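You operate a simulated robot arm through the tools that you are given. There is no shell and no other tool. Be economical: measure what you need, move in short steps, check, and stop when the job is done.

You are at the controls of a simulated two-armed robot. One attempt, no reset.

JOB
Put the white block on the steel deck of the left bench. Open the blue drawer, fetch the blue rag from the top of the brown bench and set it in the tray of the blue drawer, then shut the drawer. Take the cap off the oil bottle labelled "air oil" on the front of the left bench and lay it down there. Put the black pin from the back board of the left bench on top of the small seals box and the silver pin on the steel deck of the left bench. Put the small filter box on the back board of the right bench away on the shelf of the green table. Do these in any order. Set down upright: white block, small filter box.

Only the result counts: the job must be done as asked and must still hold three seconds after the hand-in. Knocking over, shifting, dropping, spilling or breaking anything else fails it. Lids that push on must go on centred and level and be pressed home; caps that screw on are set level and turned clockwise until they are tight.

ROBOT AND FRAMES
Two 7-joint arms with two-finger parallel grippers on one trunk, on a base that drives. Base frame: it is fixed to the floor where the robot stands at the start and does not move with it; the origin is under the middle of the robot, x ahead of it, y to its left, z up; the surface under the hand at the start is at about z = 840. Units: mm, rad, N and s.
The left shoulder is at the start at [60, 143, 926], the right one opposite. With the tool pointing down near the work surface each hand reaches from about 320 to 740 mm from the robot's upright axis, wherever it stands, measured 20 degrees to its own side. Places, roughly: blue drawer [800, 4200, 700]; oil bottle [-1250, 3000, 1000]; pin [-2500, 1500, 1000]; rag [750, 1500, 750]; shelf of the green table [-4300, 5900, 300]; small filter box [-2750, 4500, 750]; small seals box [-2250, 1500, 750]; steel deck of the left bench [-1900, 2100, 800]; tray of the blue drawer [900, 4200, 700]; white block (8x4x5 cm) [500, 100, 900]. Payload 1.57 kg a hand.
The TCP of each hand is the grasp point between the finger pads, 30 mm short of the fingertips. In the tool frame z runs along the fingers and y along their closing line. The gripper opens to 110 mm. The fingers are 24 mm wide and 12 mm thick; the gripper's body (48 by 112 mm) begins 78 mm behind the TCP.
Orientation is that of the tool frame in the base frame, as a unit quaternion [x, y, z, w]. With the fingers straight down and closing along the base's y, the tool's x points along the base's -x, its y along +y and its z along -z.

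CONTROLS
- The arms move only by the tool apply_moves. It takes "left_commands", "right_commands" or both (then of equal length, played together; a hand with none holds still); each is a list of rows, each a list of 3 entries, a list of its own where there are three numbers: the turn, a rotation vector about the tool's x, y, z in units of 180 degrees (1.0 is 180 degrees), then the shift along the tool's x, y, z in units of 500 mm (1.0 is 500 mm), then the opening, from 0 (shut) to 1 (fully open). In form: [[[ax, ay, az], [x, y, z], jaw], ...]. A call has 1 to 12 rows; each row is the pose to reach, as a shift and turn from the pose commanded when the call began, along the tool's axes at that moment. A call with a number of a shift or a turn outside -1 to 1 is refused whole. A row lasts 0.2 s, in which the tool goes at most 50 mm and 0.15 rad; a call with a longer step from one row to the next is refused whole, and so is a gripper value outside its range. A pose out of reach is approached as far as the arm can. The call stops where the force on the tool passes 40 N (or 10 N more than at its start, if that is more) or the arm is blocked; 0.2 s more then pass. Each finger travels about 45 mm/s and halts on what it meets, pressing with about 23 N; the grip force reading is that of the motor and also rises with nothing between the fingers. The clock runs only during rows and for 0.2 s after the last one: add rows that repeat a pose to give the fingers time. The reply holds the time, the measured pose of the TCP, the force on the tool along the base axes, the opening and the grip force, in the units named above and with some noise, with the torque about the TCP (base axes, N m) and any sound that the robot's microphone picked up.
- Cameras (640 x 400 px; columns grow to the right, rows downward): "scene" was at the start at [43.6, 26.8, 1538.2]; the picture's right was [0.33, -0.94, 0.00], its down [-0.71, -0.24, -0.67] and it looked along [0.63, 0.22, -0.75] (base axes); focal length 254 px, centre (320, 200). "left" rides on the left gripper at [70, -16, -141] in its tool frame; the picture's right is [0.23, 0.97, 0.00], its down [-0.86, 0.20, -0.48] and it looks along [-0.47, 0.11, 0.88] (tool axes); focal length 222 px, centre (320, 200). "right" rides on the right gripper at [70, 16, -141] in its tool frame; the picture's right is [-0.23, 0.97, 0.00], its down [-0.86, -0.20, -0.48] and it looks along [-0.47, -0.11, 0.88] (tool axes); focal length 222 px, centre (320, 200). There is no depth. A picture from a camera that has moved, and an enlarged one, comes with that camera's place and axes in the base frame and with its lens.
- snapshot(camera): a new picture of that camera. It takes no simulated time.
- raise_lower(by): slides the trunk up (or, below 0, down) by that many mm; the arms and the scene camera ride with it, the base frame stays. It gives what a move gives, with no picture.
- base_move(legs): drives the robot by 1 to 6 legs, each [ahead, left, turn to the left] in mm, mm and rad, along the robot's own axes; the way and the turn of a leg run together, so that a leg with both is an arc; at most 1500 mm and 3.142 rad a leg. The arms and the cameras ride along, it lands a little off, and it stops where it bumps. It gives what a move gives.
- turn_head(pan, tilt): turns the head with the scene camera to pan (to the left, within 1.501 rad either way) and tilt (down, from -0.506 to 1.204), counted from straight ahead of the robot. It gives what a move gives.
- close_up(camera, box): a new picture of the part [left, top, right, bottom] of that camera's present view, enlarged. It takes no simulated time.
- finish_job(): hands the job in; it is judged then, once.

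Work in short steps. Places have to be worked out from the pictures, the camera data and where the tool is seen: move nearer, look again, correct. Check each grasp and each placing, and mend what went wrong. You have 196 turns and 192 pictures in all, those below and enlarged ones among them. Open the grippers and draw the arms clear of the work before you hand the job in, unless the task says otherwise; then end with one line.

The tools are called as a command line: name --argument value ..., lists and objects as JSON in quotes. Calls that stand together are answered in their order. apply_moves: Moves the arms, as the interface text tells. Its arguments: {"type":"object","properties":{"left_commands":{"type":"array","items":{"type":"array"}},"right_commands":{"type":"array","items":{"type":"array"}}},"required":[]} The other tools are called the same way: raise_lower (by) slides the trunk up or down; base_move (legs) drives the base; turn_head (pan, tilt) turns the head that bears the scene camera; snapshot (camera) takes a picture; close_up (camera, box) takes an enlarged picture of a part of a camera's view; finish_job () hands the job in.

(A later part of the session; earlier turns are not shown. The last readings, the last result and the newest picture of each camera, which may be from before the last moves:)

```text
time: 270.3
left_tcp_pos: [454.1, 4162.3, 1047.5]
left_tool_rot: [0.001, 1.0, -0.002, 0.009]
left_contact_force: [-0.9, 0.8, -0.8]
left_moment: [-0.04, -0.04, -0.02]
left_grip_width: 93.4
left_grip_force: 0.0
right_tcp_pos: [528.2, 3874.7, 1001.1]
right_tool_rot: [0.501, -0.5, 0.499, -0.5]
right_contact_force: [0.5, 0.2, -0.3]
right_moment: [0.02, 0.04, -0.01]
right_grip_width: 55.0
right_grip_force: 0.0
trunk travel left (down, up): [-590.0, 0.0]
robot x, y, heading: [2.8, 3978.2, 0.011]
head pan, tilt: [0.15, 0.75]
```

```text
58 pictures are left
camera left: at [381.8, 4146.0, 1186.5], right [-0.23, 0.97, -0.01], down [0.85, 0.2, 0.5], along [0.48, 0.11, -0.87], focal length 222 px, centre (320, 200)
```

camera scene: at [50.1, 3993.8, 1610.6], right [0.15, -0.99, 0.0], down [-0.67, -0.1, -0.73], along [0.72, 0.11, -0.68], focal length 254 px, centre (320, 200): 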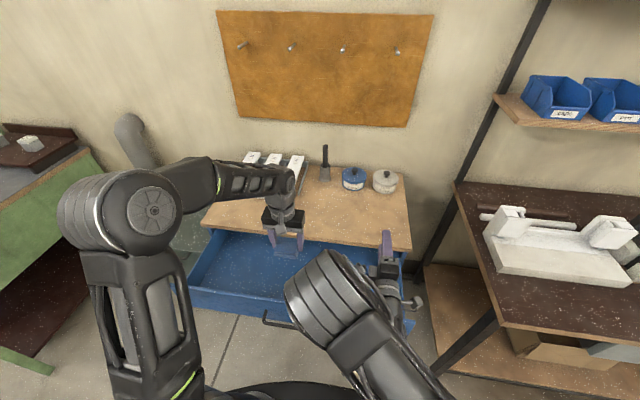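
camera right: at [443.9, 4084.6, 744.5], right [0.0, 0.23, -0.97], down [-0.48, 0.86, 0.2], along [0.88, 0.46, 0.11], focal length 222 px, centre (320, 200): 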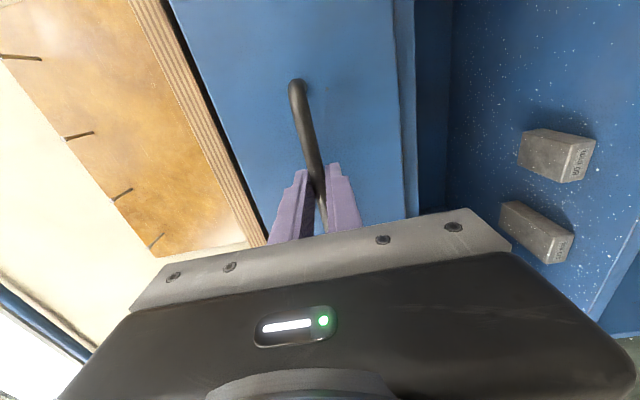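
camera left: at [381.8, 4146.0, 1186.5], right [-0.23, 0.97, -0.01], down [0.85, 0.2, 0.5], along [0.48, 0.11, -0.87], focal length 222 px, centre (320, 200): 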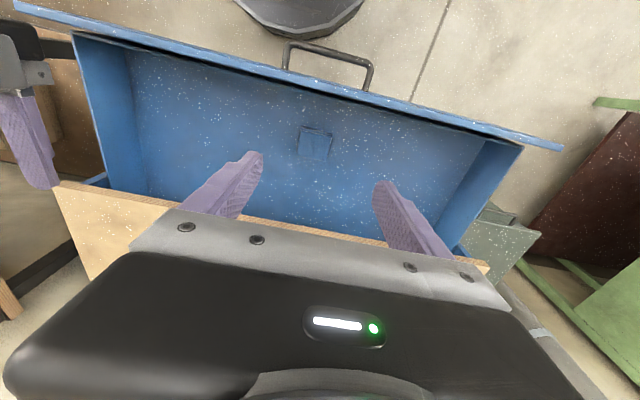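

The rag lies in the tray. I'll back off, centre the right hand on the drawer, tuck the left hand up and lower the trunk. Then I'll push the drawer shut with closed fingers above the handle.

base_move --legs '[[-300, 0, -0.005], [0, 278, 0]]'

apply_moves --left_commands '[[[0, 0, 0], [0.03, 0, -0.05], 0.5], [[0, 0, 0], [0.06, 0, -0.1], 0.5], [[0, 0, 0], [0.09, 0, -0.15], 0.5], [[0, 0, 0], [0.12, 0, -0.2], 0.5]]' --right_commands '[[[0, 0, 0], [0, 0.02, 0], 0], [[0, 0, 0], [0, 0.04, 0], 0], [[0, 0, 0], [0, 0.06, 0], 0], [[0, 0, 0], [0, 0.07, 0], 0]]'

raise_lower --by -150

snapshot --camera "right"

snapshot --camera "scene"

```text
time: 273.8
left_tcp_pos: [160.5, 4435.8, 1046.5]
left_tool_rot: [0.004, 1.0, -0.002, 0.009]
left_contact_force: [-0.4, 1.0, 0.7]
left_moment: [-0.07, -0.01, 0.0]
left_grip_width: 93.0
left_grip_force: 0.0
right_tcp_pos: [232.0, 4147.7, 1001.0]
right_tool_rot: [-0.499, 0.503, -0.5, 0.498]
right_contact_force: [-0.3, 0.0, 0.6]
right_moment: [-0.01, 0.02, -0.02]
right_grip_width: 55.0
right_grip_force: 0.1
trunk travel left (down, up): [-590.0, 0.0]
robot x, y, heading: [-296.9, 4260.3, -0.008]
head pan, tilt: [0.15, 0.75]
```

```text
time: 274.8
left_tcp_pos: [96.9, 4437.2, 1145.4]
left_tool_rot: [0.003, 1.0, -0.001, 0.01]
left_contact_force: [-0.8, 0.0, -0.5]
left_moment: [-0.04, -0.01, 0.01]
left_grip_width: 55.1
left_grip_force: 0.0
right_tcp_pos: [231.2, 4146.3, 965.5]
right_tool_rot: [-0.499, 0.503, -0.499, 0.499]
right_contact_force: [-0.5, 1.2, -0.4]
right_moment: [-0.01, 0.0, 0.0]
right_grip_width: 0.0
right_grip_force: 18.5
trunk travel left (down, up): [-590.0, 0.0]
robot x, y, heading: [-296.1, 4255.8, -0.005]
head pan, tilt: [0.15, 0.75]
```

```text
time: 276.6
left_tcp_pos: [99.2, 4437.3, 995.6]
left_tool_rot: [0.004, 1.0, -0.001, 0.01]
left_contact_force: [0.1, -0.7, -1.1]
left_moment: [0.02, 0.01, 0.01]
left_grip_width: 55.1
left_grip_force: 0.1
right_tcp_pos: [230.5, 4145.7, 815.9]
right_tool_rot: [-0.5, 0.502, -0.5, 0.499]
right_contact_force: [0.3, -0.1, -0.9]
right_moment: [-0.01, 0.03, -0.03]
right_grip_width: 0.0
right_grip_force: 21.4
trunk travel left (down, up): [-440.0, 150.0]
robot x, y, heading: [-296.9, 4254.1, 0.002]
head pan, tilt: [0.15, 0.75]
```

```text
57 pictures are left
camera right: at [90.6, 4077.6, 800.4], right [0.0, 0.23, -0.97], down [-0.47, 0.86, 0.2], along [0.88, 0.46, 0.11], focal length 222 px, centre (320, 200)
```

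right: 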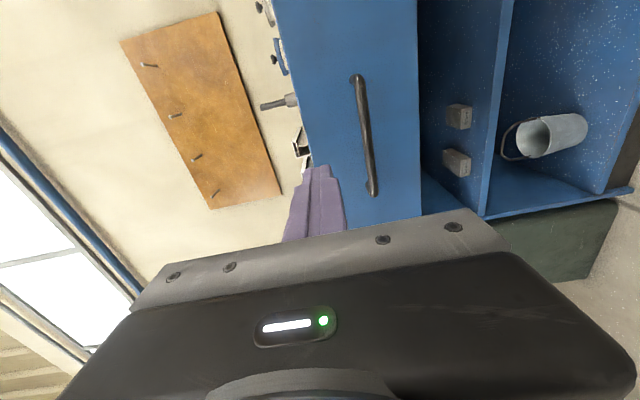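

```text
56 pictures are left
camera scene: at [-245.8, 4268.0, 1460.7], right [0.15, -0.99, 0.0], down [-0.67, -0.1, -0.73], along [0.72, 0.11, -0.68], focal length 254 px, centre (320, 200)
```

scene: 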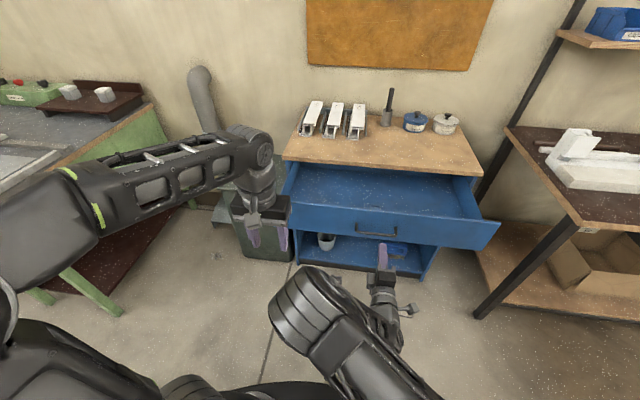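

The drawer front spans z of about 691 to 834. I'll lower the fingers to z 798 and push by driving ahead most of the way.

apply_moves --right_commands '[[[0, 0, 0], [0, 0.02, 0], 0], [[0, 0, 0], [0, 0.035, 0], 0], [[0, 0, 0], [0, 0.035, 0], 0]]'

base_move --legs '[[330, 0, 0]]'

snapshot --camera "scene"

snapshot --camera "right"

```text
time: 277.4
left_tcp_pos: [98.7, 4436.2, 995.5]
left_tool_rot: [0.004, 1.0, -0.001, 0.01]
left_contact_force: [0.9, -0.5, -1.0]
left_moment: [-0.04, -0.02, 0.04]
left_grip_width: 54.8
left_grip_force: 0.1
right_tcp_pos: [230.6, 4146.1, 797.5]
right_tool_rot: [-0.498, 0.503, -0.5, 0.499]
right_contact_force: [-0.3, 0.7, 0.4]
right_moment: [-0.04, 0.01, -0.02]
right_grip_width: 0.0
right_grip_force: 21.4
trunk travel left (down, up): [-440.0, 150.0]
robot x, y, heading: [-294.1, 4254.4, -0.002]
head pan, tilt: [0.15, 0.75]
```

```text
time: 279.6
left_tcp_pos: [429.0, 4435.6, 995.6]
left_tool_rot: [0.003, 1.0, 0.0, 0.01]
left_contact_force: [0.0, 0.1, 1.2]
left_moment: [0.01, 0.03, 0.02]
left_grip_width: 54.8
left_grip_force: 0.0
right_tcp_pos: [561.7, 4145.7, 798.3]
right_tool_rot: [-0.499, 0.503, -0.499, 0.498]
right_contact_force: [-0.3, 0.1, 0.0]
right_moment: [-0.01, -0.02, 0.01]
right_grip_width: 0.0
right_grip_force: 22.3
trunk travel left (down, up): [-440.0, 150.0]
robot x, y, heading: [32.0, 4256.2, -0.005]
head pan, tilt: [0.15, 0.75]
```

```text
55 pictures are left
camera scene: at [84.8, 4267.4, 1460.6], right [0.15, -0.99, 0.0], down [-0.68, -0.1, -0.73], along [0.72, 0.11, -0.68], focal length 254 px, centre (320, 200)
```

scene: 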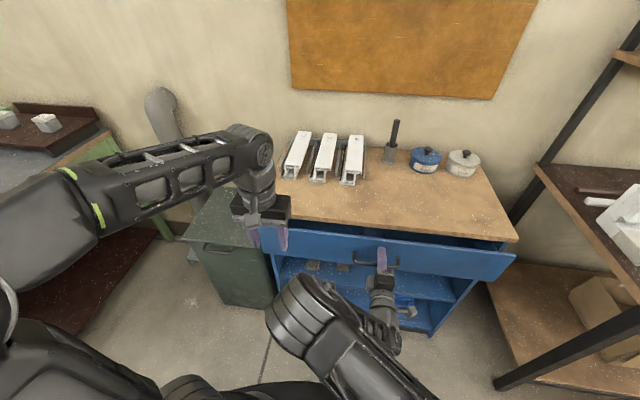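

```text
54 pictures are left
camera right: at [420.9, 4076.5, 782.5], right [0.0, 0.23, -0.97], down [-0.47, 0.86, 0.2], along [0.88, 0.46, 0.11], focal length 222 px, centre (320, 200)
```

right: 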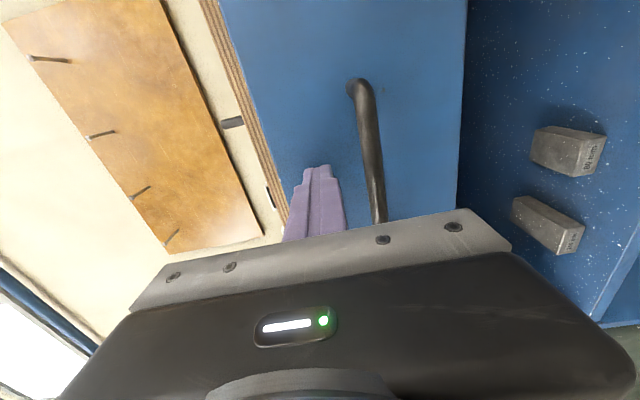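

The drawer is nearly shut. I'll push the rest with the arm until it stops.

apply_moves --right_commands '[[[0, 0, 0], [0, 0, 0.03], 0], [[0, 0, 0], [0, 0, 0.05], 0], [[0, 0, 0], [0, 0, 0.07], 0], [[0, 0, 0], [0, 0, 0.08], 0], [[0, 0, 0], [0, 0, 0.09], 0], [[0, 0, 0], [0, 0, 0.1], 0], [[0, 0, 0], [0, 0, 0.11], 0], [[0, 0, 0], [0, 0, 0.12], 0]]'

snapshot --camera "scene"

```text
time: 281.1
left_tcp_pos: [425.4, 4435.1, 997.0]
left_tool_rot: [0.004, 1.0, -0.001, 0.011]
left_contact_force: [-0.3, -0.9, 0.1]
left_moment: [-0.02, -0.02, -0.01]
left_grip_width: 55.3
left_grip_force: 0.1
right_tcp_pos: [609.1, 4146.0, 797.6]
right_tool_rot: [-0.499, 0.503, -0.499, 0.499]
right_contact_force: [-19.5, -0.8, 9.1]
right_moment: [0.18, -0.34, 0.21]
right_grip_width: 0.0
right_grip_force: 21.4
trunk travel left (down, up): [-440.0, 150.0]
robot x, y, heading: [34.4, 4253.0, -0.001]
head pan, tilt: [0.15, 0.75]
stopped in row 7 (right hand): the force on the tool passed its limit at 47 N (the readings are from after the stop); the commanded pose is now the measured one
```

```text
53 pictures are left
camera scene: at [79.7, 4267.7, 1461.0], right [0.15, -0.99, 0.0], down [-0.67, -0.1, -0.73], along [0.73, 0.11, -0.68], focal length 254 px, centre (320, 200)
```

scene: 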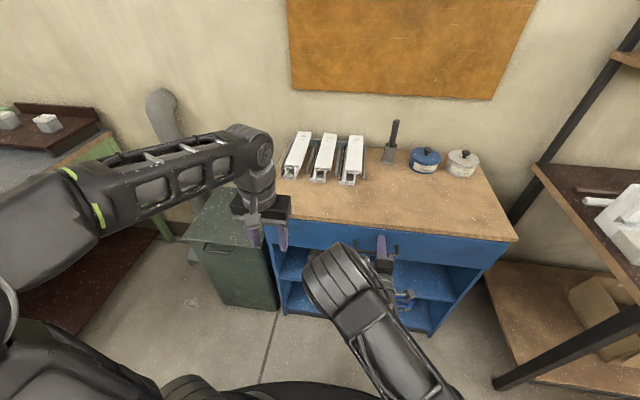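

The drawer is fully shut (hard stop). I'll retract, back off, raise the trunk, face north, and survey the route toward the right bench and green table.

apply_moves --right_commands '[[[0, 0, 0], [0, 0, -0.05], 0], [[0, 0, 0], [0, 0, -0.1], 0], [[0, 0, 0], [0, -0.04, -0.18], 0], [[0, 0, 0], [0, -0.1, -0.22], 0]]'

base_move --legs '[[-650, 0, 0], [0, 0, 1.571]]'

raise_lower --by 150

turn_head --pan 0.7 --tilt 0.35

snapshot --camera "scene"

```text
time: 282.1
left_tcp_pos: [428.2, 4435.6, 996.5]
left_tool_rot: [0.004, 1.0, -0.001, 0.01]
left_contact_force: [0.1, -1.2, 0.1]
left_moment: [-0.04, 0.01, -0.01]
left_grip_width: 55.1
left_grip_force: 0.0
right_tcp_pos: [514.6, 4152.6, 838.4]
right_tool_rot: [-0.5, 0.505, -0.499, 0.496]
right_contact_force: [-0.1, 0.5, -1.2]
right_moment: [0.04, -0.02, -0.06]
right_grip_width: 0.0
right_grip_force: 20.6
right hand out of reach, approached as far as the arm can: row 4
trunk travel left (down, up): [-440.0, 150.0]
robot x, y, heading: [34.2, 4256.9, -0.004]
head pan, tilt: [0.15, 0.75]
```

```text
time: 289.6
left_tcp_pos: [-809.8, 4648.2, 995.3]
left_tool_rot: [0.709, -0.705, -0.006, -0.007]
left_contact_force: [-0.9, 0.2, 0.1]
left_moment: [0.02, 0.01, 0.0]
left_grip_width: 55.0
left_grip_force: 0.1
right_tcp_pos: [-528.7, 4736.4, 836.9]
right_tool_rot: [0.709, 0.002, -0.002, -0.705]
right_contact_force: [-0.7, 0.1, 0.7]
right_moment: [-0.03, 0.01, -0.02]
right_grip_width: 0.0
right_grip_force: 21.5
trunk travel left (down, up): [-440.0, 150.0]
robot x, y, heading: [-620.0, 4252.7, 1.578]
head pan, tilt: [0.15, 0.75]
```

```text
time: 291.3
left_tcp_pos: [-808.3, 4648.0, 1145.7]
left_tool_rot: [0.709, -0.705, -0.007, -0.007]
left_contact_force: [0.2, 0.0, -0.5]
left_moment: [-0.02, 0.01, 0.01]
left_grip_width: 55.0
left_grip_force: 0.1
right_tcp_pos: [-528.0, 4738.4, 988.1]
right_tool_rot: [0.71, 0.001, -0.003, -0.704]
right_contact_force: [0.0, 0.3, 0.4]
right_moment: [0.0, -0.01, -0.02]
right_grip_width: 0.0
right_grip_force: 21.2
trunk travel left (down, up): [-590.0, 0.0]
robot x, y, heading: [-625.1, 4255.6, 1.582]
head pan, tilt: [0.15, 0.75]
```

```text
time: 292.3
left_tcp_pos: [-809.6, 4649.3, 1145.8]
left_tool_rot: [0.709, -0.705, -0.006, -0.006]
left_contact_force: [-0.9, -0.6, 0.0]
left_moment: [0.0, 0.0, -0.01]
left_grip_width: 55.3
left_grip_force: 0.0
right_tcp_pos: [-529.3, 4737.7, 988.1]
right_tool_rot: [0.71, 0.002, -0.003, -0.705]
right_contact_force: [0.2, 0.5, -0.1]
right_moment: [-0.03, -0.01, -0.04]
right_grip_width: 0.0
right_grip_force: 21.2
trunk travel left (down, up): [-590.0, 0.0]
robot x, y, heading: [-622.9, 4253.4, 1.584]
head pan, tilt: [0.7, 0.351]
```

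```text
52 pictures are left
camera scene: at [-683.4, 4296.8, 1646.2], right [0.76, 0.65, 0.0], down [0.22, -0.26, -0.94], along [-0.61, 0.71, -0.34], focal length 254 px, centre (320, 200)
```

scene: 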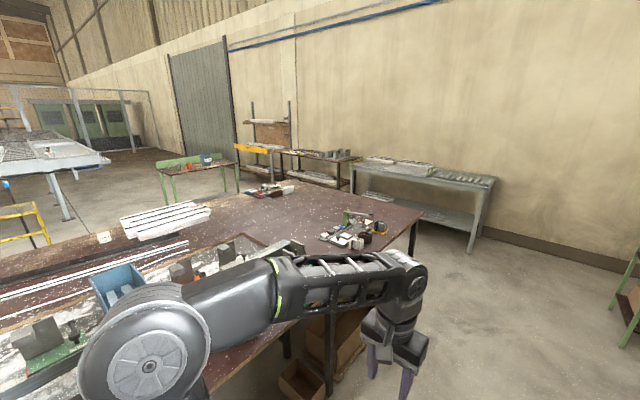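

The filter box is near [-2750, 4495] and best reached from the west side. I'll go north around the end of the right bench (y of about 6150), then turn west and look.

base_move --legs '[[1250, 0, -0.01], [1250, 0, 0], [0, 0, 1.571]]'

turn_head --pan 0.25 --tilt 0.35

snapshot --camera "scene"

```text
time: 308.3
left_tcp_pos: [-1039.0, 6575.2, 1145.5]
left_tool_rot: [1.0, -0.004, -0.009, -0.001]
left_contact_force: [-0.6, 0.4, -0.4]
left_moment: [0.02, 0.0, 0.0]
left_grip_width: 54.8
left_grip_force: 0.2
right_tcp_pos: [-1124.7, 6856.9, 987.7]
right_tool_rot: [0.504, 0.5, -0.497, -0.499]
right_contact_force: [0.0, 0.4, 0.1]
right_moment: [0.03, -0.03, 0.01]
right_grip_width: 0.0
right_grip_force: 21.3
trunk travel left (down, up): [-590.0, 0.0]
robot x, y, heading: [-641.2, 6757.6, 3.14]
head pan, tilt: [0.7, 0.351]
```

```text
time: 309.2
left_tcp_pos: [-1039.7, 6574.8, 1144.8]
left_tool_rot: [1.0, -0.004, -0.009, -0.001]
left_contact_force: [0.2, -1.5, -0.6]
left_moment: [0.0, 0.01, 0.0]
left_grip_width: 55.0
left_grip_force: 0.1
right_tcp_pos: [-1124.8, 6857.1, 988.1]
right_tool_rot: [0.504, 0.499, -0.497, -0.5]
right_contact_force: [0.7, 0.2, 0.7]
right_moment: [0.0, -0.02, 0.03]
right_grip_width: 0.0
right_grip_force: 21.4
trunk travel left (down, up): [-590.0, 0.0]
robot x, y, heading: [-641.8, 6759.6, 3.141]
head pan, tilt: [0.25, 0.351]
```

```text
51 pictures are left
camera scene: at [-704.5, 6734.3, 1646.3], right [-0.24, 0.97, 0.0], down [0.33, 0.08, -0.94], along [-0.91, -0.23, -0.34], focal length 254 px, centre (320, 200)
```

scene: 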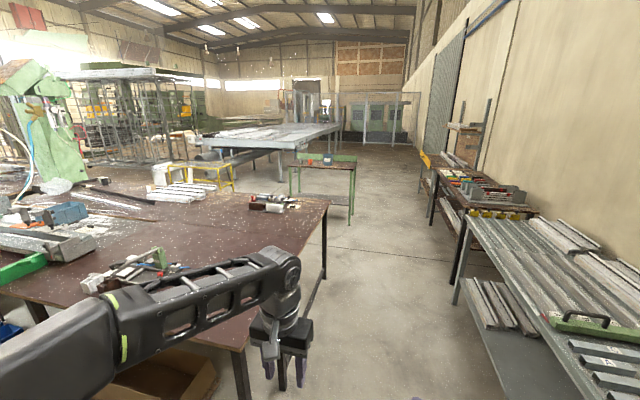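

close_up --camera "scene" --box '[270, 140, 380, 230]'

```text
4.44 times, centred on (325, 185) of scene
camera zoom: at [-704.5, 6734.3, 1646.3], right [-0.24, 0.97, 0.0], down [0.33, 0.08, -0.94], along [-0.91, -0.23, -0.34], focal length 1128 px, centre (298, 267)
```

zoom: 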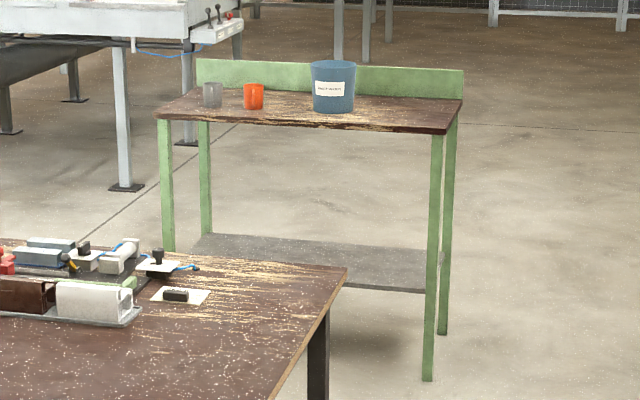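

The green table faces east: front at x of about -4090, y 5420 to 6310, shelf at z of about 330. The path is clear, so I'll drive west, then south along x of about -3470, and face east at y of about 4500.

base_move --legs '[[1450, 0, 0], [1380, 0, 0], [0, 0, 1.571], [1250, 0, 0], [990, 0, 0], [0, 0, 1.571]]'

turn_head --pan 0.0 --tilt 0.65

snapshot --camera "scene"

```text
time: 341.2
left_tcp_pos: [-3068.5, 4710.0, 1146.6]
left_tool_rot: [-0.005, 1.0, -0.001, 0.01]
left_contact_force: [0.8, -0.5, 0.2]
left_moment: [0.01, 0.01, 0.02]
left_grip_width: 55.0
left_grip_force: 0.1
right_tcp_pos: [-2978.1, 4428.0, 987.6]
right_tool_rot: [0.504, -0.499, 0.495, -0.501]
right_contact_force: [0.4, 0.8, 0.1]
right_moment: [-0.04, -0.02, 0.03]
right_grip_width: 0.2
right_grip_force: 20.9
trunk travel left (down, up): [-590.0, 0.0]
robot x, y, heading: [-3459.9, 4522.5, 0.015]
head pan, tilt: [0.25, 0.351]
```

```text
time: 342.0
left_tcp_pos: [-3067.5, 4709.2, 1145.9]
left_tool_rot: [-0.004, 1.0, -0.001, 0.01]
left_contact_force: [0.4, -1.5, -0.4]
left_moment: [0.02, -0.01, -0.02]
left_grip_width: 55.1
left_grip_force: 0.1
right_tcp_pos: [-2978.5, 4429.1, 987.0]
right_tool_rot: [0.503, -0.5, 0.495, -0.501]
right_contact_force: [0.9, 0.3, -0.3]
right_moment: [-0.01, 0.0, 0.03]
right_grip_width: 0.0
right_grip_force: 21.5
trunk travel left (down, up): [-590.0, 0.0]
robot x, y, heading: [-3462.2, 4523.2, 0.009]
head pan, tilt: [0.0, 0.649]
```

```text
49 pictures are left
camera scene: at [-3405.1, 4523.7, 1619.3], right [0.02, -1.0, 0.0], down [-0.6, -0.01, -0.8], along [0.8, 0.01, -0.6], focal length 254 px, centre (320, 200)
```

scene: 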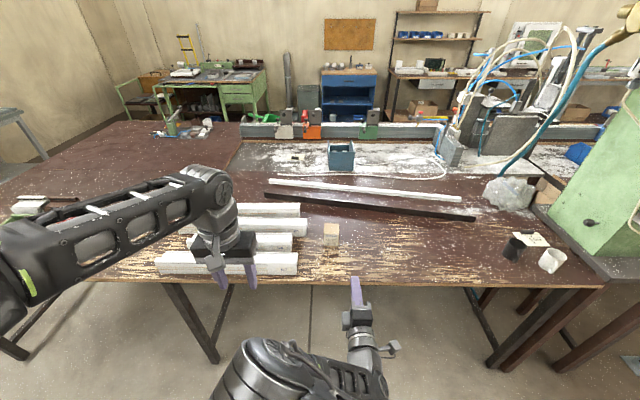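

close_up --camera "scene" --box '[280, 190, 400, 290]'

```text
4.00 times, centred on (340, 240) of scene
camera zoom: at [-3405.1, 4523.7, 1619.3], right [0.02, -1.0, 0.0], down [-0.6, -0.01, -0.8], along [0.8, 0.01, -0.6], focal length 1016 px, centre (240, 40)
```

zoom: 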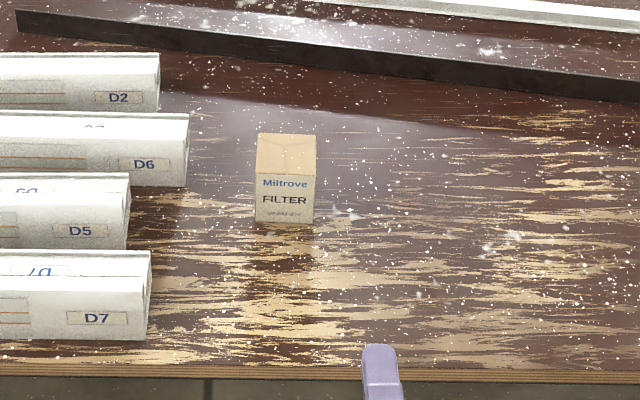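

The filter box is about 60x64x65 mm, centred near [-2655, 4485], top about 903. I'll reorient the right hand to point forward, 40 degrees down, closing sideways. That works for both the bench pick and the low shelf.

apply_moves --right_commands '[[[-0.0145, 0.0145, 0.0398], [0, -0.005, 0.01], 0.5], [[-0.029, 0.029, 0.0796], [0, -0.01, 0.02], 0.9], [[-0.0435, 0.0435, 0.1194], [0, -0.015, 0.03], 0.9], [[-0.058, 0.058, 0.1592], [0, -0.02, 0.04], 0.9], [[-0.0725, 0.0725, 0.199], [0, -0.025, 0.05], 0.9], [[-0.087, 0.087, 0.2388], [0, -0.03, 0.06], 0.9], [[-0.1014, 0.1014, 0.2787], [0, -0.035, 0.07], 0.9], [[-0.1159, 0.1159, 0.3185], [0, -0.04, 0.08], 0.9], [[-0.1304, 0.1304, 0.3583], [0, -0.045, 0.09], 0.9], [[-0.1449, 0.1449, 0.3981], [0, -0.05, 0.1], 0.9], [[-0.1594, 0.1594, 0.4379], [0, -0.055, 0.11], 0.9], [[-0.1739, 0.1739, 0.4777], [0, -0.06, 0.12], 0.9]]'

base_move --legs '[[130, 40, -0.009]]'

snapshot --camera "right"

snapshot --camera "scene"

```text
time: 344.6
left_tcp_pos: [-3068.7, 4709.6, 1145.8]
left_tool_rot: [-0.005, 1.0, -0.001, 0.01]
left_contact_force: [-0.1, 0.1, 0.2]
left_moment: [-0.02, 0.01, -0.03]
left_grip_width: 54.9
left_grip_force: 0.0
right_tcp_pos: [-2918.9, 4429.3, 1018.1]
right_tool_rot: [-0.003, 0.908, 0.004, 0.418]
right_contact_force: [-0.4, 0.2, -0.3]
right_moment: [-0.01, 0.0, -0.02]
right_grip_width: 99.1
right_grip_force: 0.0
trunk travel left (down, up): [-590.0, 0.0]
robot x, y, heading: [-3459.5, 4521.1, 0.009]
head pan, tilt: [0.0, 0.649]
```

```text
time: 345.9
left_tcp_pos: [-2936.1, 4748.0, 1145.0]
left_tool_rot: [0.0, 1.0, -0.001, 0.009]
left_contact_force: [0.5, 1.1, -0.5]
left_moment: [0.0, 0.01, 0.01]
left_grip_width: 54.8
left_grip_force: 0.1
right_tcp_pos: [-2789.4, 4466.4, 1016.1]
right_tool_rot: [0.001, 0.908, 0.0, 0.418]
right_contact_force: [0.3, -0.1, 0.0]
right_moment: [-0.01, 0.05, -0.01]
right_grip_width: 99.0
right_grip_force: 0.1
trunk travel left (down, up): [-590.0, 0.0]
robot x, y, heading: [-3332.7, 4559.7, 0.001]
head pan, tilt: [0.0, 0.649]
```

```text
47 pictures are left
camera right: at [-2941.0, 4482.4, 1055.6], right [0.15, 0.97, 0.17], down [0.19, -0.2, 0.96], along [0.97, -0.11, -0.22], focal length 222 px, centre (320, 200)
```

right: 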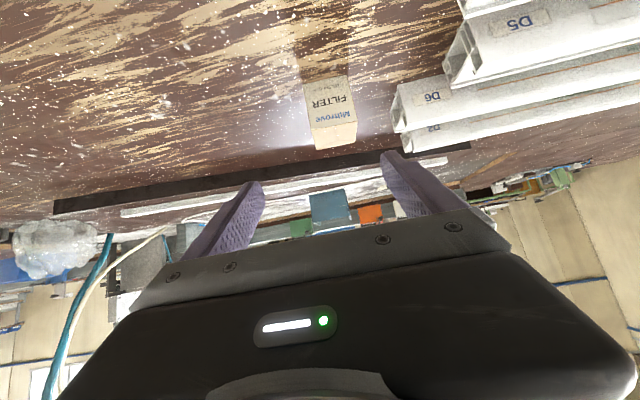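

```text
46 pictures are left
camera scene: at [-3273.7, 4565.5, 1619.1], right [0.01, -1.0, 0.0], down [-0.61, 0.0, -0.8], along [0.8, 0.0, -0.61], focal length 254 px, centre (320, 200)
```

scene: 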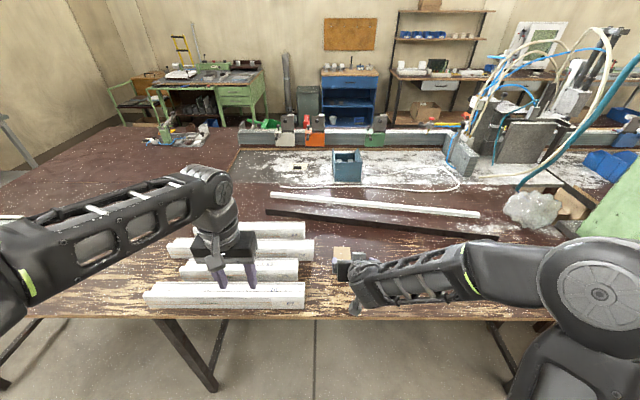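

close_up --camera "right" --box '[270, 60, 390, 160]'

close_up --camera "scene" --box '[310, 230, 390, 290]'

```text
4.00 times, centred on (330, 110) of right
camera zoom: at [-2941.0, 4482.4, 1055.6], right [0.15, 0.97, 0.17], down [0.19, -0.2, 0.96], along [0.97, -0.11, -0.22], focal length 888 px, centre (280, 560)
```

zoom: 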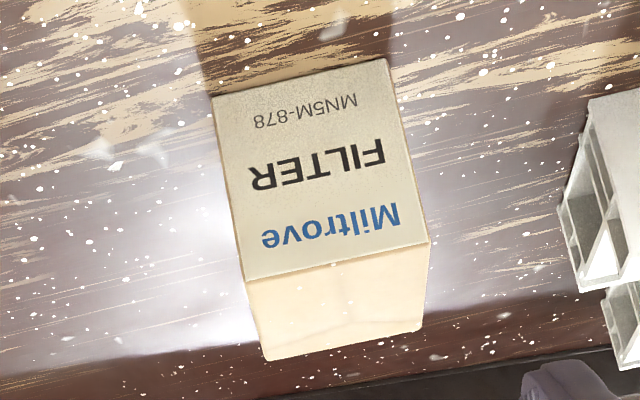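

```text
6.67 times, centred on (350, 260) of scene
camera zoom: at [-3273.7, 4565.5, 1619.1], right [0.01, -1.0, 0.0], down [-0.61, 0.0, -0.8], along [0.8, 0.0, -0.61], focal length 1692 px, centre (120, -200)
```

zoom: 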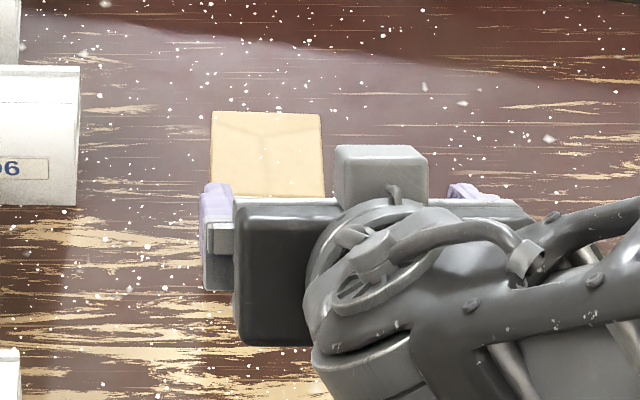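

I judge the box centre at about [-2662, 4487, 880]. I'll move to a pre-grasp 90 mm back along the tool axis, then check.

apply_moves --right_commands '[[[0, 0, 0], [0.01, 0.02, 0.06], 0.9], [[0, 0, 0], [0.02, 0.042, 0.12], 0.9], [[0, 0, 0], [0.032, 0.042, 0.183], 0.9], [[0, 0, 0], [0.032, 0.042, 0.183], 0.9]]'

snapshot --camera "right"

```text
time: 346.9
left_tcp_pos: [-2937.9, 4746.8, 1147.0]
left_tool_rot: [0.001, 1.0, -0.001, 0.01]
left_contact_force: [-0.6, 0.4, 0.0]
left_moment: [0.03, 0.03, 0.0]
left_grip_width: 54.8
left_grip_force: 0.0
right_tcp_pos: [-2732.4, 4487.6, 946.0]
right_tool_rot: [0.001, 0.907, 0.001, 0.42]
right_contact_force: [-1.0, 0.0, -0.4]
right_moment: [0.0, 0.01, 0.0]
right_grip_width: 98.9
right_grip_force: 0.1
trunk travel left (down, up): [-590.0, 0.0]
robot x, y, heading: [-3329.7, 4565.6, 0.007]
head pan, tilt: [0.0, 0.649]
```

```text
43 pictures are left
camera right: at [-2884.5, 4503.5, 985.2], right [0.15, 0.97, 0.17], down [0.19, -0.2, 0.96], along [0.97, -0.11, -0.21], focal length 222 px, centre (320, 200)
```

right: 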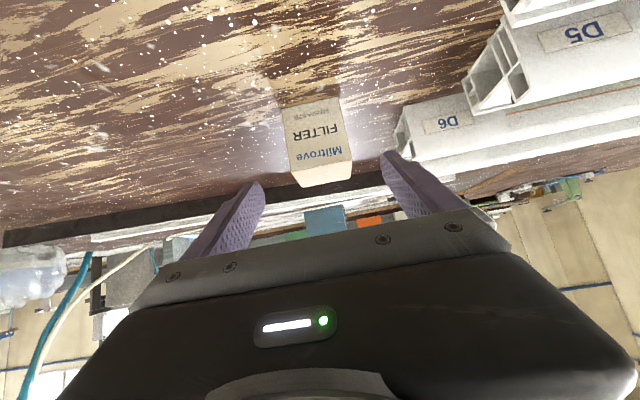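

Centred laterally. I'll advance about 103 mm along the tool axis and close.

apply_moves --right_commands '[[[0, 0, 0], [0.001, -0.004, 0.06], 0.85], [[0, 0, 0], [0.002, -0.004, 0.12], 0.85], [[0, 0, 0], [0.003, -0.004, 0.17], 0.85], [[0, 0, 0], [0.003, -0.004, 0.205], 0.85], [[0, 0, 0], [0.003, -0.004, 0.205], 0.85], [[0, 0, 0], [0.003, -0.004, 0.205], 0.2], [[0, 0, 0], [0.003, -0.004, 0.205], 0.2], [[0, 0, 0], [0.003, -0.004, 0.205], 0.2], [[0, 0, 0], [0.003, -0.004, 0.205], 0.2], [[0, 0, 0], [0.003, -0.004, 0.205], 0.2]]'

snapshot --camera "right"

```text
time: 349.1
left_tcp_pos: [-2937.9, 4747.7, 1145.6]
left_tool_rot: [0.0, 1.0, -0.001, 0.01]
left_contact_force: [0.1, 0.9, -0.3]
left_moment: [0.01, -0.01, 0.02]
left_grip_width: 55.2
left_grip_force: 0.1
right_tcp_pos: [-2654.5, 4485.7, 878.2]
right_tool_rot: [0.0, 0.908, 0.001, 0.419]
right_contact_force: [0.3, 0.1, -0.3]
right_moment: [0.03, 0.03, 0.0]
right_grip_width: 59.9
right_grip_force: 22.4
trunk travel left (down, up): [-590.0, 0.0]
robot x, y, heading: [-3330.1, 4562.8, 0.004]
head pan, tilt: [0.0, 0.649]
```

```text
42 pictures are left
camera right: at [-2805.6, 4501.8, 917.3], right [0.15, 0.97, 0.17], down [0.19, -0.2, 0.96], along [0.97, -0.11, -0.22], focal length 222 px, centre (320, 200)
```

right: 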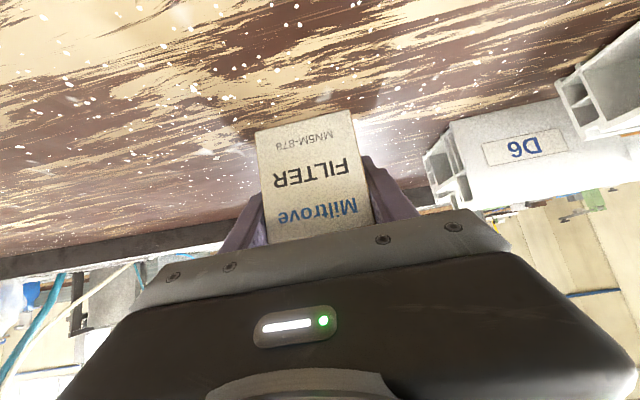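

The filter box is gripped at 59.9 mm. I'll lift slowly and then retract.

apply_moves --right_commands '[[[0, 0, 0], [-0.015, 0, -0.013], 0.2], [[0, 0, 0], [-0.045, 0, -0.039], 0.2], [[0, 0, 0], [-0.09, 0, -0.078], 0.2], [[0, 0, 0], [-0.136, 0, -0.117], 0.2], [[0, 0, 0], [-0.182, 0, -0.156], 0.2], [[0, 0, 0], [-0.182, 0, -0.22], 0.2], [[0, 0, 0], [-0.17, 0, -0.28], 0.2], [[0, 0, 0], [-0.16, 0, -0.32], 0.2], [[0, 0, 0], [-0.16, 0, -0.32], 0.2]]'

snapshot --camera "right"

```text
time: 351.1
left_tcp_pos: [-2936.4, 4747.7, 1145.6]
left_tool_rot: [0.0, 1.0, 0.0, 0.01]
left_contact_force: [-0.6, -0.1, -0.2]
left_moment: [0.0, 0.01, 0.01]
left_grip_width: 55.2
left_grip_force: 0.0
right_tcp_pos: [-2723.6, 4484.5, 1042.7]
right_tool_rot: [0.0, 0.908, 0.001, 0.419]
right_contact_force: [0.9, -0.1, -1.5]
right_moment: [0.0, 0.01, 0.0]
right_grip_width: 59.5
right_grip_force: 22.9
trunk travel left (down, up): [-590.0, 0.0]
robot x, y, heading: [-3329.7, 4563.5, 0.004]
head pan, tilt: [0.0, 0.649]
```

```text
41 pictures are left
camera right: at [-2876.2, 4501.1, 1081.5], right [0.15, 0.97, 0.17], down [0.19, -0.2, 0.96], along [0.97, -0.11, -0.22], focal length 222 px, centre (320, 200)
```

right: 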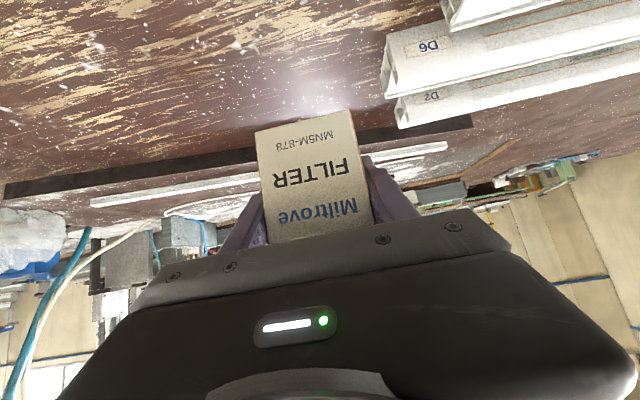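

The box is held. I'll drive to the east front of the green table, turning well clear of it.

base_move --legs '[[-20, 0, 0], [0, 0, 1.567], [1230, 0, 0], [0, 0, 1.571]]'

turn_head --pan -0.05 --tilt 0.7

snapshot --camera "scene"

```text
time: 365.4
left_tcp_pos: [-3746.8, 5603.5, 1144.8]
left_tool_rot: [1.0, 0.001, -0.01, -0.002]
left_contact_force: [-0.1, 0.2, 0.0]
left_moment: [-0.02, -0.01, -0.02]
left_grip_width: 55.2
left_grip_force: 0.1
right_tcp_pos: [-3961.7, 5865.7, 1042.2]
right_tool_rot: [0.908, 0.002, -0.419, 0.002]
right_contact_force: [-0.3, 0.6, -0.7]
right_moment: [0.01, 0.0, 0.01]
right_grip_width: 59.6
right_grip_force: 23.0
trunk travel left (down, up): [-590.0, 0.0]
robot x, y, heading: [-3352.8, 5789.1, -3.137]
head pan, tilt: [0.0, 0.649]
```

```text
time: 366.0
left_tcp_pos: [-3747.7, 5603.8, 1144.9]
left_tool_rot: [1.0, 0.001, -0.01, -0.001]
left_contact_force: [-0.6, -0.1, -0.1]
left_moment: [-0.02, 0.0, 0.02]
left_grip_width: 55.1
left_grip_force: 0.0
right_tcp_pos: [-3961.6, 5866.6, 1041.5]
right_tool_rot: [0.908, 0.002, -0.419, 0.002]
right_contact_force: [0.2, 0.3, -1.3]
right_moment: [-0.03, 0.01, 0.0]
right_grip_width: 60.1
right_grip_force: 23.0
trunk travel left (down, up): [-590.0, 0.0]
robot x, y, heading: [-3352.4, 5789.8, -3.133]
head pan, tilt: [-0.051, 0.7]
```

```text
40 pictures are left
camera scene: at [-3409.2, 5793.8, 1614.9], right [0.04, 1.0, 0.0], down [0.64, -0.03, -0.77], along [-0.76, 0.03, -0.64], focal length 254 px, centre (320, 200)
```

scene: 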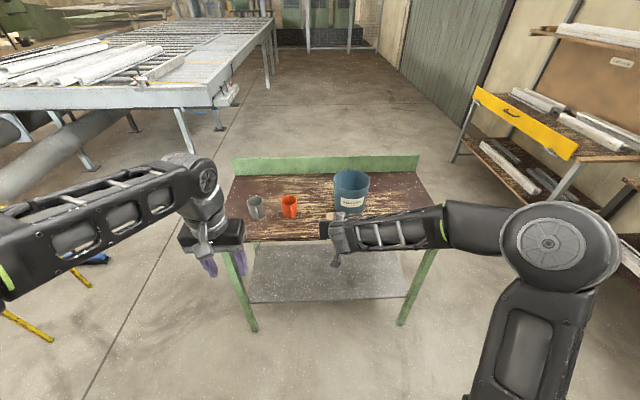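

The table front edge is at x of about -4077. I'll lower the trunk fully, so the box is at entry height above the shelf, and look.

raise_lower --by -590

turn_head --pan -0.05 --tilt 0.6

snapshot --camera "scene"

snapshot --camera "right"

```text
refused: -590 is not a number from -400 to 400
```

```text
time: 366.7
left_tcp_pos: [-3747.8, 5603.1, 1145.6]
left_tool_rot: [1.0, 0.002, -0.01, -0.001]
left_contact_force: [-0.6, 0.1, -0.1]
left_moment: [0.01, 0.0, -0.02]
left_grip_width: 55.3
left_grip_force: 0.1
right_tcp_pos: [-3960.6, 5865.7, 1042.9]
right_tool_rot: [0.908, 0.002, -0.419, 0.002]
right_contact_force: [0.3, -0.3, -0.4]
right_moment: [-0.01, -0.01, 0.0]
right_grip_width: 59.6
right_grip_force: 23.0
trunk travel left (down, up): [-590.0, 0.0]
robot x, y, heading: [-3354.3, 5788.9, -3.135]
head pan, tilt: [-0.051, 0.6]
```

```text
39 pictures are left
camera scene: at [-3412.6, 5794.0, 1623.4], right [0.04, 1.0, 0.0], down [0.56, -0.02, -0.82], along [-0.82, 0.04, -0.57], focal length 254 px, centre (320, 200)
```

scene: 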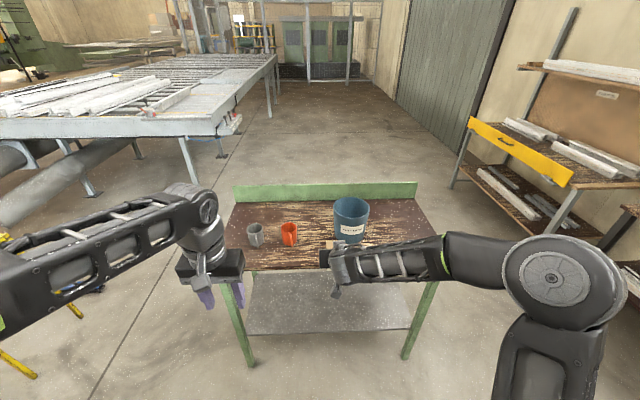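

```text
38 pictures are left
camera right: at [-3807.9, 5850.0, 1081.5], right [-0.14, -0.97, 0.17], down [-0.19, 0.2, 0.96], along [-0.97, 0.1, -0.22], focal length 222 px, centre (320, 200)
```

right: 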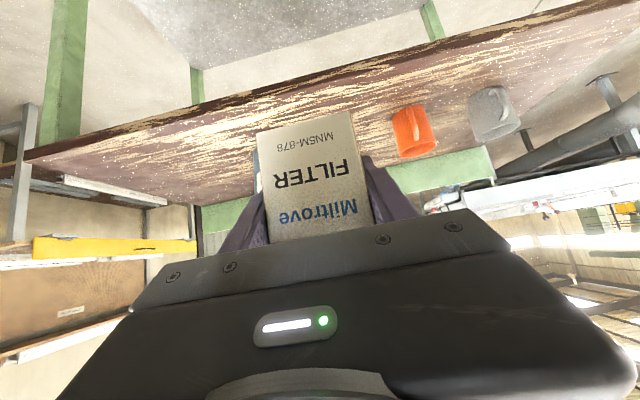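

The limit is 400 per call, so I'll lower in two steps. The fingertips are at x of about -3985, clear of the table edge at -4077.

raise_lower --by -390

raise_lower --by -190

snapshot --camera "scene"

snapshot --camera "right"

```text
time: 370.4
left_tcp_pos: [-3747.5, 5604.1, 755.6]
left_tool_rot: [1.0, 0.001, -0.01, 0.0]
left_contact_force: [0.2, -0.4, 0.5]
left_moment: [-0.01, -0.01, 0.02]
left_grip_width: 54.6
left_grip_force: 0.0
right_tcp_pos: [-3961.1, 5865.7, 652.0]
right_tool_rot: [0.908, 0.001, -0.419, 0.002]
right_contact_force: [-0.8, 0.0, -1.6]
right_moment: [0.0, -0.01, -0.03]
right_grip_width: 59.6
right_grip_force: 23.1
trunk travel left (down, up): [-200.0, 390.0]
robot x, y, heading: [-3352.4, 5789.4, -3.135]
head pan, tilt: [-0.051, 0.6]
```

```text
time: 372.5
left_tcp_pos: [-3747.9, 5603.8, 566.3]
left_tool_rot: [1.0, 0.0, -0.009, -0.001]
left_contact_force: [0.1, -0.1, 0.2]
left_moment: [0.01, -0.05, -0.01]
left_grip_width: 54.9
left_grip_force: 0.1
right_tcp_pos: [-3960.7, 5864.9, 462.8]
right_tool_rot: [0.908, 0.002, -0.419, 0.002]
right_contact_force: [-0.3, 0.3, -1.7]
right_moment: [0.02, 0.02, -0.01]
right_grip_width: 59.6
right_grip_force: 23.5
trunk travel left (down, up): [-10.0, 580.0]
robot x, y, heading: [-3351.3, 5787.8, -3.136]
head pan, tilt: [-0.051, 0.6]
```

```text
37 pictures are left
camera scene: at [-3412.5, 5794.0, 1043.5], right [0.04, 1.0, 0.0], down [0.56, -0.02, -0.82], along [-0.82, 0.04, -0.57], focal length 254 px, centre (320, 200)
```

scene: 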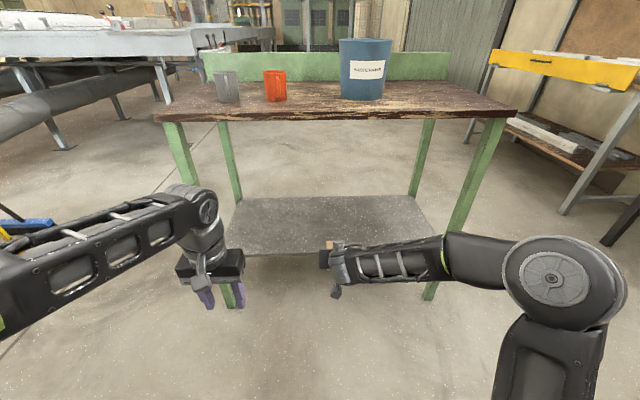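

```text
36 pictures are left
camera right: at [-3807.8, 5850.0, 501.6], right [-0.14, -0.97, 0.17], down [-0.19, 0.2, 0.96], along [-0.97, 0.1, -0.22], focal length 222 px, centre (320, 200)
```

right: 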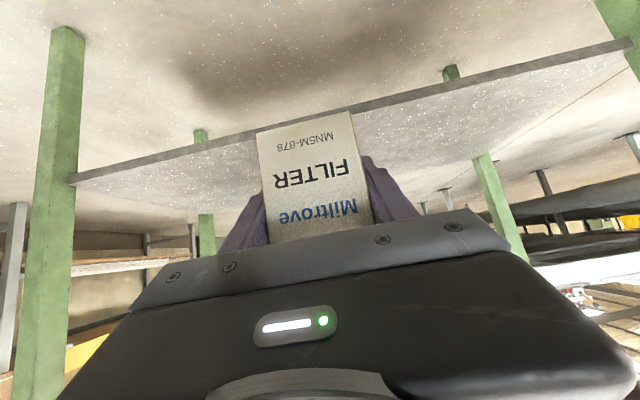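

The shelf's front edge is near x -4107 and its surface at z of about 320, with depth to about -4480. The box bottom is at about 420, so I'll drive ahead 270 mm to bring it over the shelf.

base_move --legs '[[270, 0, 0]]'

snapshot --camera "scene"

snapshot --camera "right"

```text
time: 374.4
left_tcp_pos: [-4020.3, 5600.4, 566.1]
left_tool_rot: [1.0, 0.001, -0.009, -0.001]
left_contact_force: [0.0, 0.5, 0.2]
left_moment: [0.0, -0.01, 0.02]
left_grip_width: 54.7
left_grip_force: 0.1
right_tcp_pos: [-4234.1, 5862.3, 462.9]
right_tool_rot: [0.908, 0.002, -0.419, 0.001]
right_contact_force: [-0.5, 1.2, -1.3]
right_moment: [0.0, -0.03, -0.01]
right_grip_width: 59.4
right_grip_force: 22.9
trunk travel left (down, up): [-10.0, 580.0]
robot x, y, heading: [-3625.2, 5783.5, -3.137]
head pan, tilt: [-0.051, 0.6]
```

```text
35 pictures are left
camera scene: at [-3685.6, 5791.8, 1043.5], right [0.04, 1.0, 0.0], down [0.56, -0.02, -0.83], along [-0.82, 0.04, -0.57], focal length 254 px, centre (320, 200)
```

scene: 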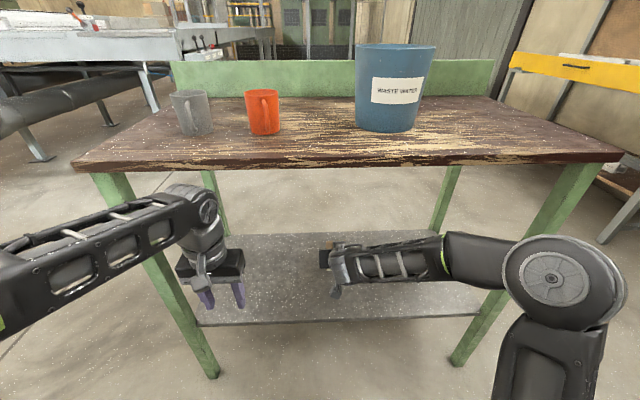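

```text
34 pictures are left
camera right: at [-4080.9, 5847.6, 501.6], right [-0.14, -0.97, 0.17], down [-0.19, 0.2, 0.96], along [-0.97, 0.1, -0.22], focal length 222 px, centre (320, 200)
```

right: 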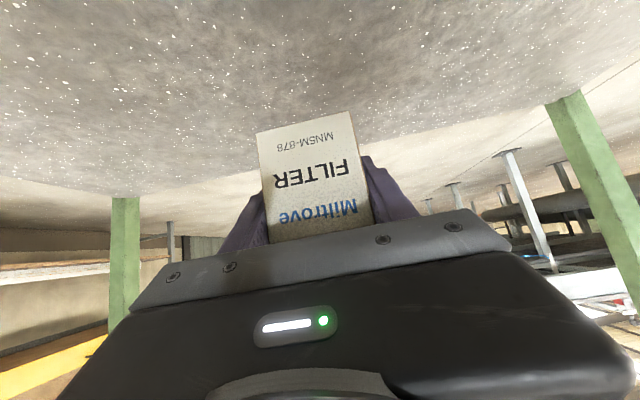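

The box is over the shelf. I'll lower 55 mm first, then in small steps until contact.

apply_moves --right_commands '[[[0, 0, 0], [0.03, 0, 0.026], 0.2], [[0, 0, 0], [0.06, 0, 0.052], 0.2], [[0, 0, 0], [0.083, 0, 0.072], 0.2], [[0, 0, 0], [0.09, 0, 0.077], 0.2], [[0, 0, 0], [0.0945, 0, 0.081], 0.2], [[0, 0, 0], [0.099, 0, 0.085], 0.2], [[0, 0, 0], [0.1035, 0, 0.089], 0.2], [[0, 0, 0], [0.108, 0, 0.093], 0.2], [[0, 0, 0], [0.1125, 0, 0.0965], 0.2], [[0, 0, 0], [0.117, 0, 0.1], 0.2]]'

snapshot --camera "right"

```text
time: 376.6
left_tcp_pos: [-4019.1, 5601.3, 566.4]
left_tool_rot: [1.0, 0.001, -0.009, 0.0]
left_contact_force: [-0.5, 0.7, 0.8]
left_moment: [0.02, -0.01, 0.02]
left_grip_width: 55.1
left_grip_force: 0.0
right_tcp_pos: [-4234.5, 5862.4, 385.3]
right_tool_rot: [0.908, 0.001, -0.418, 0.002]
right_contact_force: [0.1, -0.8, -1.4]
right_moment: [0.01, 0.03, 0.0]
right_grip_width: 59.8
right_grip_force: 23.0
trunk travel left (down, up): [-10.0, 580.0]
robot x, y, heading: [-3623.2, 5784.8, -3.132]
head pan, tilt: [-0.051, 0.6]
```

```text
33 pictures are left
camera right: at [-4081.1, 5847.6, 424.7], right [-0.14, -0.97, 0.18], down [-0.19, 0.2, 0.96], along [-0.97, 0.1, -0.22], focal length 222 px, centre (320, 200)
```

right: 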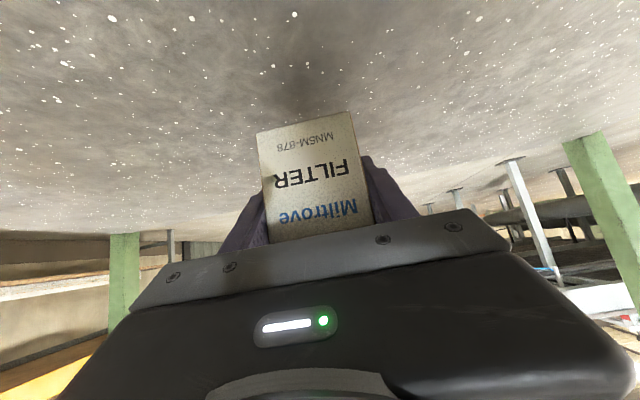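

Not down yet. I'll continue with 3 mm steps.

apply_moves --right_commands '[[[0, 0, 0], [0.0045, 0, 0.0039], 0.2], [[0, 0, 0], [0.009, 0, 0.0078], 0.2], [[0, 0, 0], [0.0135, 0, 0.0117], 0.2], [[0, 0, 0], [0.018, 0, 0.0156], 0.2], [[0, 0, 0], [0.0225, 0, 0.0195], 0.2], [[0, 0, 0], [0.027, 0, 0.0234], 0.2], [[0, 0, 0], [0.0315, 0, 0.0273], 0.2], [[0, 0, 0], [0.036, 0, 0.0312], 0.2], [[0, 0, 0], [0.0405, 0, 0.0351], 0.2], [[0, 0, 0], [0.045, 0, 0.039], 0.2], [[0, 0, 0], [0.0495, 0, 0.0429], 0.2]]'

snapshot --camera "right"

```text
time: 379.1
left_tcp_pos: [-4019.2, 5601.2, 567.4]
left_tool_rot: [1.0, 0.001, -0.011, -0.001]
left_contact_force: [0.5, 0.7, 0.8]
left_moment: [0.01, 0.0, 0.02]
left_grip_width: 54.9
left_grip_force: 0.0
right_tcp_pos: [-4235.5, 5862.7, 356.9]
right_tool_rot: [0.907, 0.001, -0.422, 0.001]
right_contact_force: [2.9, 2.1, 21.9]
right_moment: [0.13, -0.1, 0.1]
right_grip_width: 59.8
right_grip_force: 23.1
trunk travel left (down, up): [-10.0, 580.0]
robot x, y, heading: [-3628.2, 5785.1, -3.134]
head pan, tilt: [-0.051, 0.6]
```

```text
32 pictures are left
camera right: at [-4081.9, 5847.0, 394.7], right [-0.14, -0.97, 0.18], down [-0.18, 0.2, 0.96], along [-0.97, 0.1, -0.21], focal length 222 px, centre (320, 200)
```

right: 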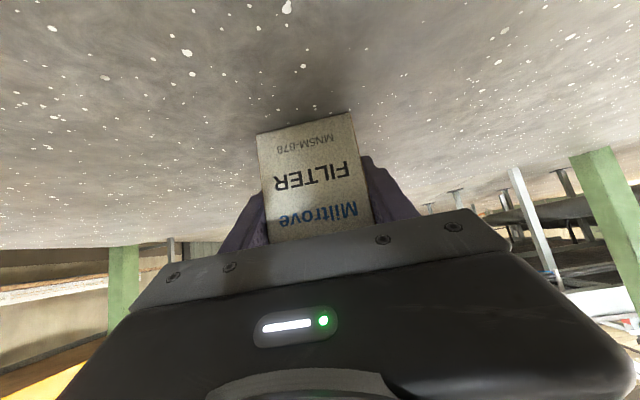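

Contact at 22 N, so the box is on the shelf. I'll ease up 1.5 mm, open, and back straight out.

apply_moves --right_commands '[[[0, 0, 0], [-0.0023, 0, -0.002], 0.2], [[0, 0, 0], [-0.0023, 0, -0.002], 0.6], [[0, 0, 0], [-0.0023, 0, -0.002], 0.85], [[0, 0, 0], [-0.0023, 0, -0.002], 0.85], [[0, 0, 0], [-0.0023, 0, -0.002], 0.85], [[0, 0, 0], [-0.002, 0, -0.05], 0.85], [[0, 0, 0], [-0.002, 0, -0.11], 0.85], [[0, 0, 0], [-0.002, 0, -0.17], 0.85], [[0, 0, 0], [-0.002, 0, -0.21], 0.85]]'

snapshot --camera "right"

```text
time: 381.1
left_tcp_pos: [-4020.4, 5602.8, 564.4]
left_tool_rot: [1.0, 0.001, -0.01, -0.001]
left_contact_force: [-0.8, 0.2, 0.0]
left_moment: [-0.02, -0.01, 0.03]
left_grip_width: 55.2
left_grip_force: 0.1
right_tcp_pos: [-4154.5, 5863.3, 422.1]
right_tool_rot: [0.908, 0.001, -0.418, 0.001]
right_contact_force: [0.0, 0.0, -0.3]
right_moment: [0.03, 0.02, -0.01]
right_grip_width: 93.3
right_grip_force: 0.0
trunk travel left (down, up): [-10.0, 580.0]
robot x, y, heading: [-3626.3, 5785.3, -3.133]
head pan, tilt: [-0.051, 0.6]
```

```text
31 pictures are left
camera right: at [-4001.4, 5847.3, 460.6], right [-0.14, -0.97, 0.17], down [-0.19, 0.2, 0.96], along [-0.97, 0.1, -0.22], focal length 222 px, centre (320, 200)
```

right: 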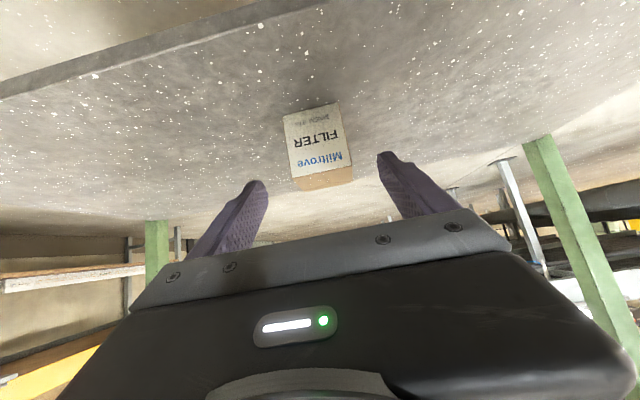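

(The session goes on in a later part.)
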